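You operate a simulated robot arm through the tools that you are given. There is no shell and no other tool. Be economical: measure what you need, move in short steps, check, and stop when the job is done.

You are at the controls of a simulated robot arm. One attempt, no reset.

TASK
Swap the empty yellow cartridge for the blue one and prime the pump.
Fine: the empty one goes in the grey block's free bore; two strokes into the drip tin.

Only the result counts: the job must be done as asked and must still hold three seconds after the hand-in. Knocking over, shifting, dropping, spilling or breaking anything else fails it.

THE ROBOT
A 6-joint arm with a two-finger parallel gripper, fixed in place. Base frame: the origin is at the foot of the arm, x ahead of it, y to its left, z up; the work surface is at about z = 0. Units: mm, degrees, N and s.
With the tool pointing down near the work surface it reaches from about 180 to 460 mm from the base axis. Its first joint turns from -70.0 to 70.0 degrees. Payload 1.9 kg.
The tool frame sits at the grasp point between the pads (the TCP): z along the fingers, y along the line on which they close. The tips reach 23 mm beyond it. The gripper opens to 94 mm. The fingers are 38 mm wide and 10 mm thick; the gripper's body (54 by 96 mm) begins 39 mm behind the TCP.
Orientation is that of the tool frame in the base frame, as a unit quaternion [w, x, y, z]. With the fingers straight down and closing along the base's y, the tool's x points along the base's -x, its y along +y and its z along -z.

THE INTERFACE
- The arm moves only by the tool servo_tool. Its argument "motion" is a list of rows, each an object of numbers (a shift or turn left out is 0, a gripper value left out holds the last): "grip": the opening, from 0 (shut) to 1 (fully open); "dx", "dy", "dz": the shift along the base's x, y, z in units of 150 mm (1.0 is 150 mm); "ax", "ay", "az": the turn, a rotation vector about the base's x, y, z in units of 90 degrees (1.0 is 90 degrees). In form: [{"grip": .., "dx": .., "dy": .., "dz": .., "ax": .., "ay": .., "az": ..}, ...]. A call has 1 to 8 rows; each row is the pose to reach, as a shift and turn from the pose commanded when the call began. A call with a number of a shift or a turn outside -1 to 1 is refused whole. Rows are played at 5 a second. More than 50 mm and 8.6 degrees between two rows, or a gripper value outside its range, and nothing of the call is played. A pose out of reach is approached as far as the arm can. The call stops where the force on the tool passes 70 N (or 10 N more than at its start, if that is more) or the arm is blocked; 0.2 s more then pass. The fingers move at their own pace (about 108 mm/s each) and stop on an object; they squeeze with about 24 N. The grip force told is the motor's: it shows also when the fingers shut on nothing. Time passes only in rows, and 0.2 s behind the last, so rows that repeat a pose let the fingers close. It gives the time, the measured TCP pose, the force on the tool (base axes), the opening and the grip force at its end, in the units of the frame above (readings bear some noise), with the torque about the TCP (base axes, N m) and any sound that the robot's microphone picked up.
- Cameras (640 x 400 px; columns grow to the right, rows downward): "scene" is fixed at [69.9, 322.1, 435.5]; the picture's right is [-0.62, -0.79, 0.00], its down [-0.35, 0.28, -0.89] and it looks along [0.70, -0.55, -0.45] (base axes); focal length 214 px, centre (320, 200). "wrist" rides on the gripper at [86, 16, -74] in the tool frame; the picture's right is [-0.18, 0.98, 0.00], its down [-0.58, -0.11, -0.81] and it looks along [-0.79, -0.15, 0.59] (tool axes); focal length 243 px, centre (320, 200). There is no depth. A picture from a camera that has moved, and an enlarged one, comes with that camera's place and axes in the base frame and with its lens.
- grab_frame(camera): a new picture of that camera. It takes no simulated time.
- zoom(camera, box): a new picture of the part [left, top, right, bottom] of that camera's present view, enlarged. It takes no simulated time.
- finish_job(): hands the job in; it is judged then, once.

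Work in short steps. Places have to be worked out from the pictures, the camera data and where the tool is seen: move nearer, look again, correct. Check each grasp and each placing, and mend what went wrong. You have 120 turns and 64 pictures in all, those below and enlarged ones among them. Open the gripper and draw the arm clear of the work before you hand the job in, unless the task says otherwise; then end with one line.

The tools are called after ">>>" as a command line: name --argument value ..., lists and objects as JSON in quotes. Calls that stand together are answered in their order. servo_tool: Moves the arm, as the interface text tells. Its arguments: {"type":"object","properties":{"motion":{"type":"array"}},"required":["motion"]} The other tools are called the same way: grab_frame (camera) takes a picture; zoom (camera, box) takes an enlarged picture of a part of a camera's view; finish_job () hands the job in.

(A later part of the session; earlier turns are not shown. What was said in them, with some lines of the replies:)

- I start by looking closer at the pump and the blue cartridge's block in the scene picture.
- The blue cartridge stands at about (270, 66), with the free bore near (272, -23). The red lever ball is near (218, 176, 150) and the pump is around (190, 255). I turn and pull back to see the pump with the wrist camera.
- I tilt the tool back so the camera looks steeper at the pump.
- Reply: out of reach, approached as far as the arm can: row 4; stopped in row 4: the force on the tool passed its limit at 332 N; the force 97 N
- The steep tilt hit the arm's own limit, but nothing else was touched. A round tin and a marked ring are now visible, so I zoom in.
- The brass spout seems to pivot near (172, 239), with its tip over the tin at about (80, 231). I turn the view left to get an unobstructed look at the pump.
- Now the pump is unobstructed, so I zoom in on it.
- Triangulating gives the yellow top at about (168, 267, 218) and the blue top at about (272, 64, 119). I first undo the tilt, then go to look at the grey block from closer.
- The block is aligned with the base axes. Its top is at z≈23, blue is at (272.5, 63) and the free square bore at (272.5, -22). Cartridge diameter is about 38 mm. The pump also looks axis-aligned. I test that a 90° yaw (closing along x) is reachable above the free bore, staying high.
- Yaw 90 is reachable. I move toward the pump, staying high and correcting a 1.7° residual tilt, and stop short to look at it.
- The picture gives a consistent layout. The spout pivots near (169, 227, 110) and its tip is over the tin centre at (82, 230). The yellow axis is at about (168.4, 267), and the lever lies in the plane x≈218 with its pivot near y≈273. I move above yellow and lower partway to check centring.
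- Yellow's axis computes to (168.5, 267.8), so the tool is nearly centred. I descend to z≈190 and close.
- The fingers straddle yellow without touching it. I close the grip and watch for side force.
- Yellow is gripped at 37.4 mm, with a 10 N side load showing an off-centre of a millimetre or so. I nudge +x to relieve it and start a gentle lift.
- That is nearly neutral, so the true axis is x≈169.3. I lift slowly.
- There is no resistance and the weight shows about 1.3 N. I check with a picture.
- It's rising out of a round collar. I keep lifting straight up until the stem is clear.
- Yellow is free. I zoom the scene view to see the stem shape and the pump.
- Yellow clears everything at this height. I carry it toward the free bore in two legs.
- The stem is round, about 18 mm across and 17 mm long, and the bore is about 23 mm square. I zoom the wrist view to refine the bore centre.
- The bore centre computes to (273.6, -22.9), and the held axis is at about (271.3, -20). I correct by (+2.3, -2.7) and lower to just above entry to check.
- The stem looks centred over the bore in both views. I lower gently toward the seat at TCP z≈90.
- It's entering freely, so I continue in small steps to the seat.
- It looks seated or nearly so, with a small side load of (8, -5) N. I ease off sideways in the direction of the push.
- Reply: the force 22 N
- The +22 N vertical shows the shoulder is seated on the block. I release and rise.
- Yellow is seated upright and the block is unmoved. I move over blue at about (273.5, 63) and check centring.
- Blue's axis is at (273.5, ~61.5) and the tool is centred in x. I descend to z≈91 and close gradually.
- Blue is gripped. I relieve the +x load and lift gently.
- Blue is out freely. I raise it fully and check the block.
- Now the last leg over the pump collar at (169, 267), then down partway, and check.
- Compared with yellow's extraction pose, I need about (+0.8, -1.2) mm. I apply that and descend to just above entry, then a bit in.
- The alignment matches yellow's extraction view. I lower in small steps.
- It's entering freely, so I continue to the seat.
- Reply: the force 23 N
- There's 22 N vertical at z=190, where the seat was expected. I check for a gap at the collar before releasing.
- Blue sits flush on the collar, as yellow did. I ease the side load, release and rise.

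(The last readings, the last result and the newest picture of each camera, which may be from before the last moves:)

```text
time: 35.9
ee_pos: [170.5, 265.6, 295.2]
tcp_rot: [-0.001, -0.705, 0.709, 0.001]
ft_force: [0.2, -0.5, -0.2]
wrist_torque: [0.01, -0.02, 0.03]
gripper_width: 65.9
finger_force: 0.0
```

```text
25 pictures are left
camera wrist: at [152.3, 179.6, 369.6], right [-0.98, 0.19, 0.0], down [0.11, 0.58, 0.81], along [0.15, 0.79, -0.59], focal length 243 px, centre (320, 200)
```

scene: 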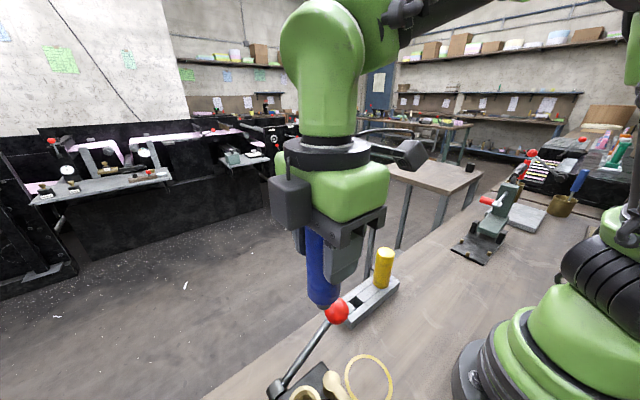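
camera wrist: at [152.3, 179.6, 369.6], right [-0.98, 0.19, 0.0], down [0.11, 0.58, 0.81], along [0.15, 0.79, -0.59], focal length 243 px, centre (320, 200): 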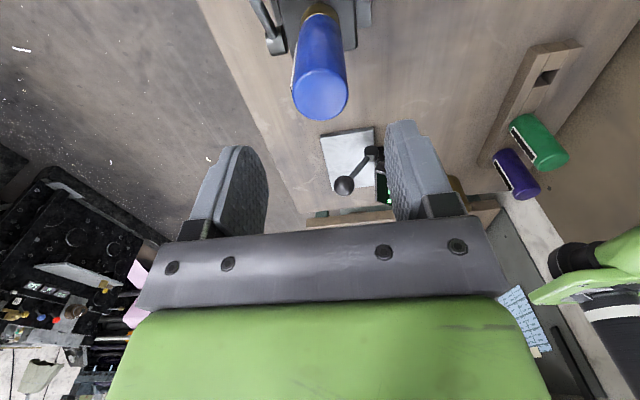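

Blue is seated. The lever works out to pivot near (218, 277, 82) with the ball at (218.5, 175.5, 150), r≈17, swinging in the y-z plane. I shut the fingers and go above the ball.

>>> servo_tool --motion '[{"grip": 0, "dx": 0.08, "dy": -0.15}, {"grip": 0, "dx": 0.16, "dy": -0.3}, {"grip": 0, "dx": 0.24, "dy": -0.45}, {"grip": 0, "dx": 0.324, "dy": -0.607}, {"grip": 0, "dx": 0.324, "dy": -0.607, "dz": -0.2}, {"grip": 0, "dx": 0.324, "dy": -0.607, "dz": -0.4}, {"grip": 0, "dx": 0.324, "dy": -0.607, "dz": -0.53}]'

>>> grab_frame --camera "wrist"

>>> zoom --camera "scene" --box '[230, 220, 410, 400]'

```text
time: 37.5
ee_pos: [219.3, 174.3, 215.5]
tcp_rot: [0.0, -0.705, 0.709, 0.002]
ft_force: [0.2, 0.6, -0.3]
wrist_torque: [-0.02, 0.01, -0.01]
gripper_width: 0.0
finger_force: 24.1
```

```text
24 pictures are left
camera wrist: at [200.4, 88.2, 289.5], right [-0.98, 0.19, 0.0], down [0.11, 0.58, 0.81], along [0.15, 0.79, -0.59], focal length 243 px, centre (320, 200)
```

wrist: 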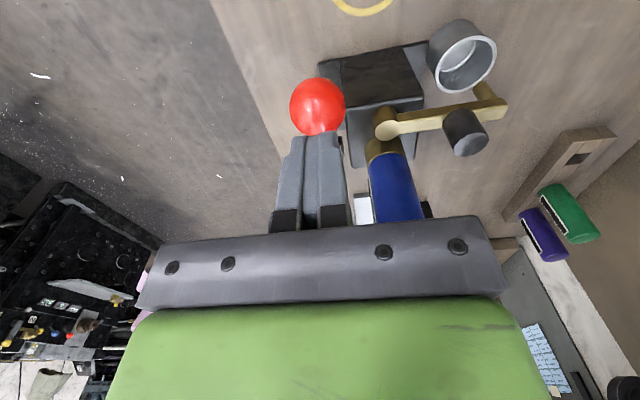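

```text
2.22 times, centred on (320, 310) of scene
camera zoom: at [69.9, 322.1, 435.5], right [-0.62, -0.79, 0.0], down [-0.35, 0.28, -0.89], along [0.7, -0.55, -0.45], focal length 477 px, centre (320, -44)
```

zoom: 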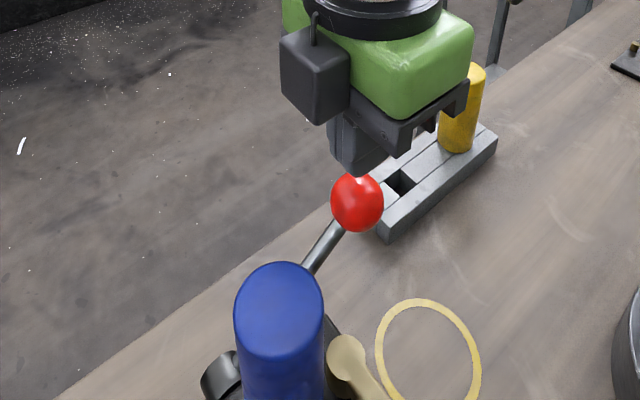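

The ball is centred under the fingertips at about (219, 176). I make contact and push down a little along the arc to feel the lever.

>>> servo_tool --motion '[{"grip": 0, "dx": 0.007, "dz": -0.08}, {"dx": 0.007, "dz": -0.163}, {"dx": 0.007, "dy": -0.03, "dz": -0.22}, {"dx": 0.007, "dy": -0.06, "dz": -0.277}]'

>>> zoom --camera "scene" --box '[230, 220, 410, 400]'

```text
time: 38.5
ee_pos: [219.2, 167.0, 171.9]
tcp_rot: [0.0, -0.705, 0.71, 0.001]
ft_force: [-0.7, 0.0, 0.3]
wrist_torque: [-0.01, 0.0, 0.02]
gripper_width: 0.0
finger_force: 24.0
```

```text
2.22 times, centred on (320, 310) of scene
camera zoom: at [69.9, 322.1, 435.5], right [-0.62, -0.79, 0.0], down [-0.35, 0.28, -0.89], along [0.7, -0.55, -0.45], focal length 477 px, centre (320, -44)
```

zoom: 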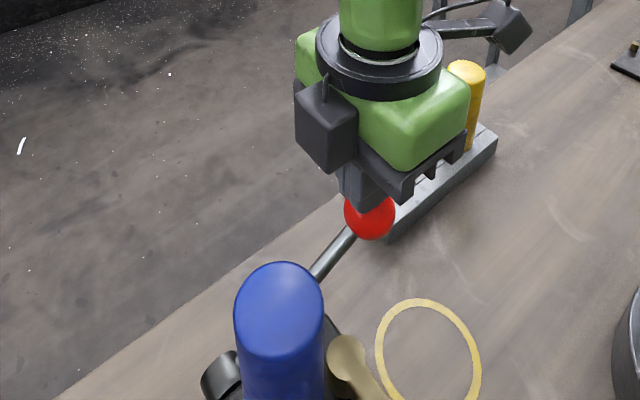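

The lever swings down with almost no force. I continue along the arc, watching force and sound.

>>> servo_tool --motion '[{"dy": -0.024, "dz": -0.067}, {"dy": -0.045, "dz": -0.133}, {"dy": -0.06, "dz": -0.2}, {"dy": -0.07, "dz": -0.272}]'

>>> zoom --camera "scene" --box '[230, 220, 410, 400]'

```text
time: 39.5
ee_pos: [220.2, 155.7, 134.1]
tcp_rot: [0.0, -0.706, 0.708, 0.002]
ft_force: [-0.1, -0.8, 1.2]
wrist_torque: [0.01, 0.01, 0.03]
gripper_width: 0.2
finger_force: 24.1
```

```text
2.22 times, centred on (320, 310) of scene
camera zoom: at [69.9, 322.1, 435.5], right [-0.62, -0.79, 0.0], down [-0.35, 0.28, -0.89], along [0.7, -0.55, -0.45], focal length 477 px, centre (320, -44)
```

zoom: 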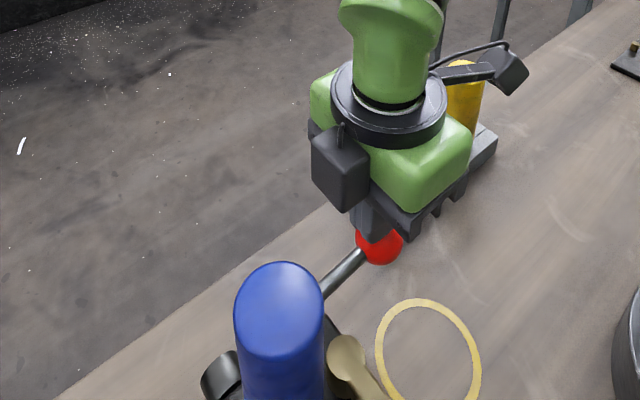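

Still light. I continue lower in fine steps toward the end stop.

>>> servo_tool --motion '[{"dz": -0.05}, {"dz": -0.1}, {"dz": -0.141}, {"dy": 0.004, "dz": -0.18}, {"dy": 0.012, "dz": -0.23}]'

>>> zoom --camera "scene" --box '[230, 220, 410, 400]'

```text
time: 40.0
ee_pos: [220.5, 154.4, 126.8]
tcp_rot: [0.001, -0.705, 0.709, 0.0]
ft_force: [-3.7, -4.6, 19.1]
wrist_torque: [-0.15, 0.05, 0.13]
gripper_width: 0.1
finger_force: 23.7
stopped in row 2: the force on the tool passed its limit at 114 N (the readings are from after the stop); the commanded pose is now the measured one
```

```text
2.22 times, centred on (320, 310) of scene
camera zoom: at [69.9, 322.1, 435.5], right [-0.62, -0.79, 0.0], down [-0.35, 0.28, -0.89], along [0.7, -0.55, -0.45], focal length 477 px, centre (320, -44)
```

zoom: 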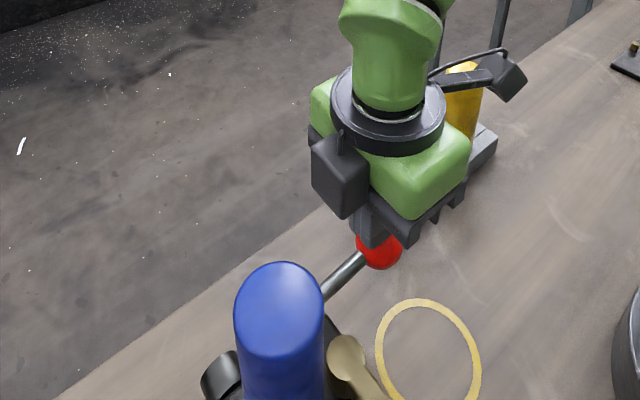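

The end stop is at TCP z≈127, lever about level. I rise straight up, clear of the ball, and see whether it returns.

>>> servo_tool --motion '[{"dz": 0.08}, {"dy": 0.02, "dz": 0.2}, {"dy": 0.06, "dz": 0.35}, {"dy": 0.12, "dz": 0.5}, {"dy": 0.13, "dz": 0.6}]'

>>> grab_frame --camera "wrist"

>>> zoom --camera "scene" --box '[230, 220, 410, 400]'

```text
time: 41.2
ee_pos: [219.1, 174.3, 216.9]
tcp_rot: [0.0, -0.705, 0.709, 0.0]
ft_force: [-0.5, -0.5, 0.0]
wrist_torque: [-0.01, 0.03, -0.01]
gripper_width: 0.0
finger_force: 23.7
```

```text
19 pictures are left
camera wrist: at [201.8, 87.5, 291.0], right [-0.98, 0.19, 0.0], down [0.11, 0.58, 0.81], along [0.15, 0.79, -0.59], focal length 243 px, centre (320, 200)
```

wrist: 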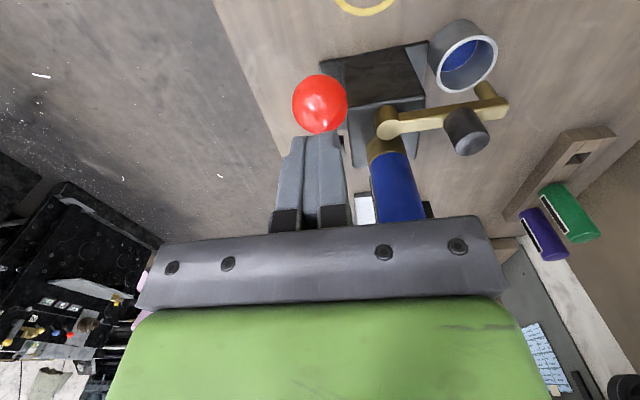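

```text
2.22 times, centred on (320, 310) of scene
camera zoom: at [69.9, 322.1, 435.5], right [-0.62, -0.79, 0.0], down [-0.35, 0.28, -0.89], along [0.7, -0.55, -0.45], focal length 477 px, centre (320, -44)
```

zoom: 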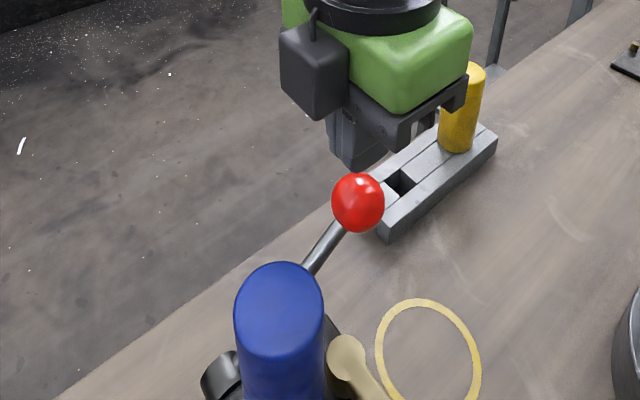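

The lever sprang back and blue liquid is in the tin, so one stroke is done. I make the second stroke on the same path, slowing before the stop.

>>> servo_tool --motion '[{"grip": 0, "dz": -0.1}, {"dz": -0.172}, {"dy": -0.03, "dz": -0.23}, {"dy": -0.055, "dz": -0.285}, {"dy": -0.08, "dz": -0.35}, {"dy": -0.1, "dz": -0.419}, {"dy": -0.117, "dz": -0.49}, {"dy": -0.125, "dz": -0.559}]'

>>> servo_tool --motion '[{"dz": -0.013}, {"dz": -0.026}, {"dz": -0.036}, {"dz": -0.044}]'

```text
time: 43.0
ee_pos: [218.5, 156.2, 133.8]
tcp_rot: [0.001, -0.705, 0.709, 0.001]
ft_force: [-0.9, -0.7, 1.9]
wrist_torque: [-0.03, -0.02, 0.01]
gripper_width: 0.0
finger_force: 24.0
```

```text
time: 44.0
ee_pos: [220.1, 155.9, 127.0]
tcp_rot: [0.0, -0.705, 0.709, 0.0]
ft_force: [-10.4, -12.7, 50.0]
wrist_torque: [-0.56, 0.21, 0.26]
gripper_width: 0.0
finger_force: 24.2
```

At 50 N against the stop the second stroke is complete. I rise clear and check.

>>> servo_tool --motion '[{"dz": 0.08}, {"dy": 0.02, "dz": 0.2}, {"dy": 0.06, "dz": 0.35}, {"dy": 0.12, "dz": 0.5}, {"dy": 0.12, "dz": 0.65}, {"grip": 0.5, "dy": 0.12, "dz": 0.85}]'

>>> grab_frame --camera "wrist"

>>> zoom --camera "scene" --box '[230, 220, 410, 400]'

```text
time: 45.4
ee_pos: [220.6, 172.8, 254.8]
tcp_rot: [0.001, -0.705, 0.709, 0.001]
ft_force: [-0.5, -0.7, 0.2]
wrist_torque: [0.01, 0.01, 0.0]
gripper_width: 46.9
finger_force: 0.0
```

```text
17 pictures are left
camera wrist: at [200.8, 87.3, 328.4], right [-0.98, 0.19, 0.0], down [0.11, 0.58, 0.81], along [0.15, 0.79, -0.59], focal length 243 px, centre (320, 200)
```

wrist: 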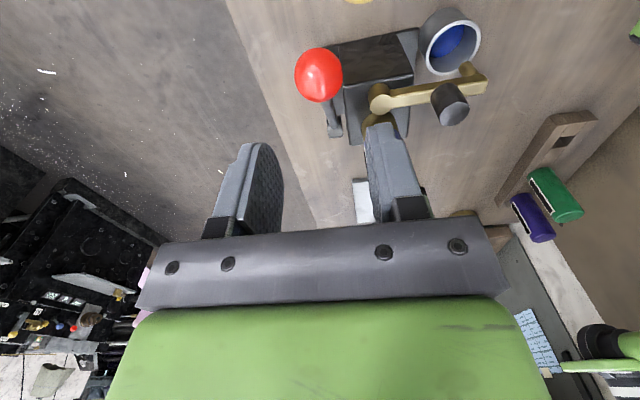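

```text
2.22 times, centred on (320, 310) of scene
camera zoom: at [69.9, 322.1, 435.5], right [-0.62, -0.79, 0.0], down [-0.35, 0.28, -0.89], along [0.7, -0.55, -0.45], focal length 477 px, centre (320, -44)
```

zoom: 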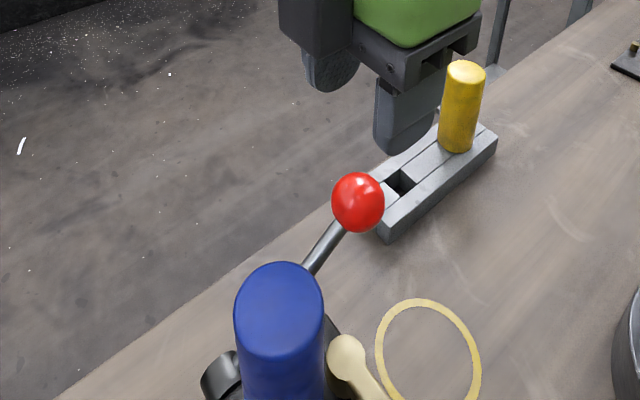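

The lever is back up and everything is in place. I zoom in on the tin to confirm the second dose and that nothing spilled.

>>> zoom --camera "wrist" --box '[390, 0, 510, 100]'

>>> servo_tool --motion '[{"grip": 1, "dz": 0.2}, {"dx": -0.1, "dy": -0.1, "dz": 0.45}, {"dx": -0.15, "dy": -0.3, "dz": 0.7}]'

```text
4.00 times, centred on (450, 50) of wrist
camera zoom: at [200.8, 87.3, 328.4], right [-0.98, 0.19, 0.0], down [0.11, 0.58, 0.81], along [0.15, 0.79, -0.59], focal length 970 px, centre (-200, 800)
```

zoom: 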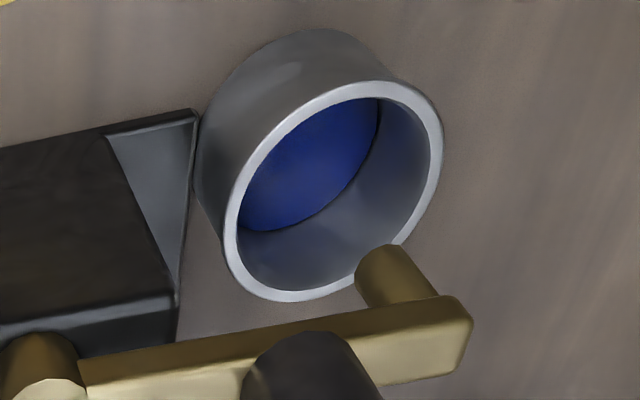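

```text
time: 46.2
ee_pos: [197.4, 128.6, 359.9]
tcp_rot: [0.001, -0.705, 0.709, 0.001]
ft_force: [-0.5, -0.5, 0.1]
wrist_torque: [0.04, 0.02, -0.02]
gripper_width: 93.9
finger_force: 0.0
```

The tin holds the blue liquid with no spill. Both cartridges are seated, the gripper is open and the arm is clear, so I hand in.

>>> finish_job

```text
The job is handed in.
```

The swap and priming are done: yellow is in the grey block's free bore, blue is seated in the pump, and two full strokes went into the drip tin with no spill seen.
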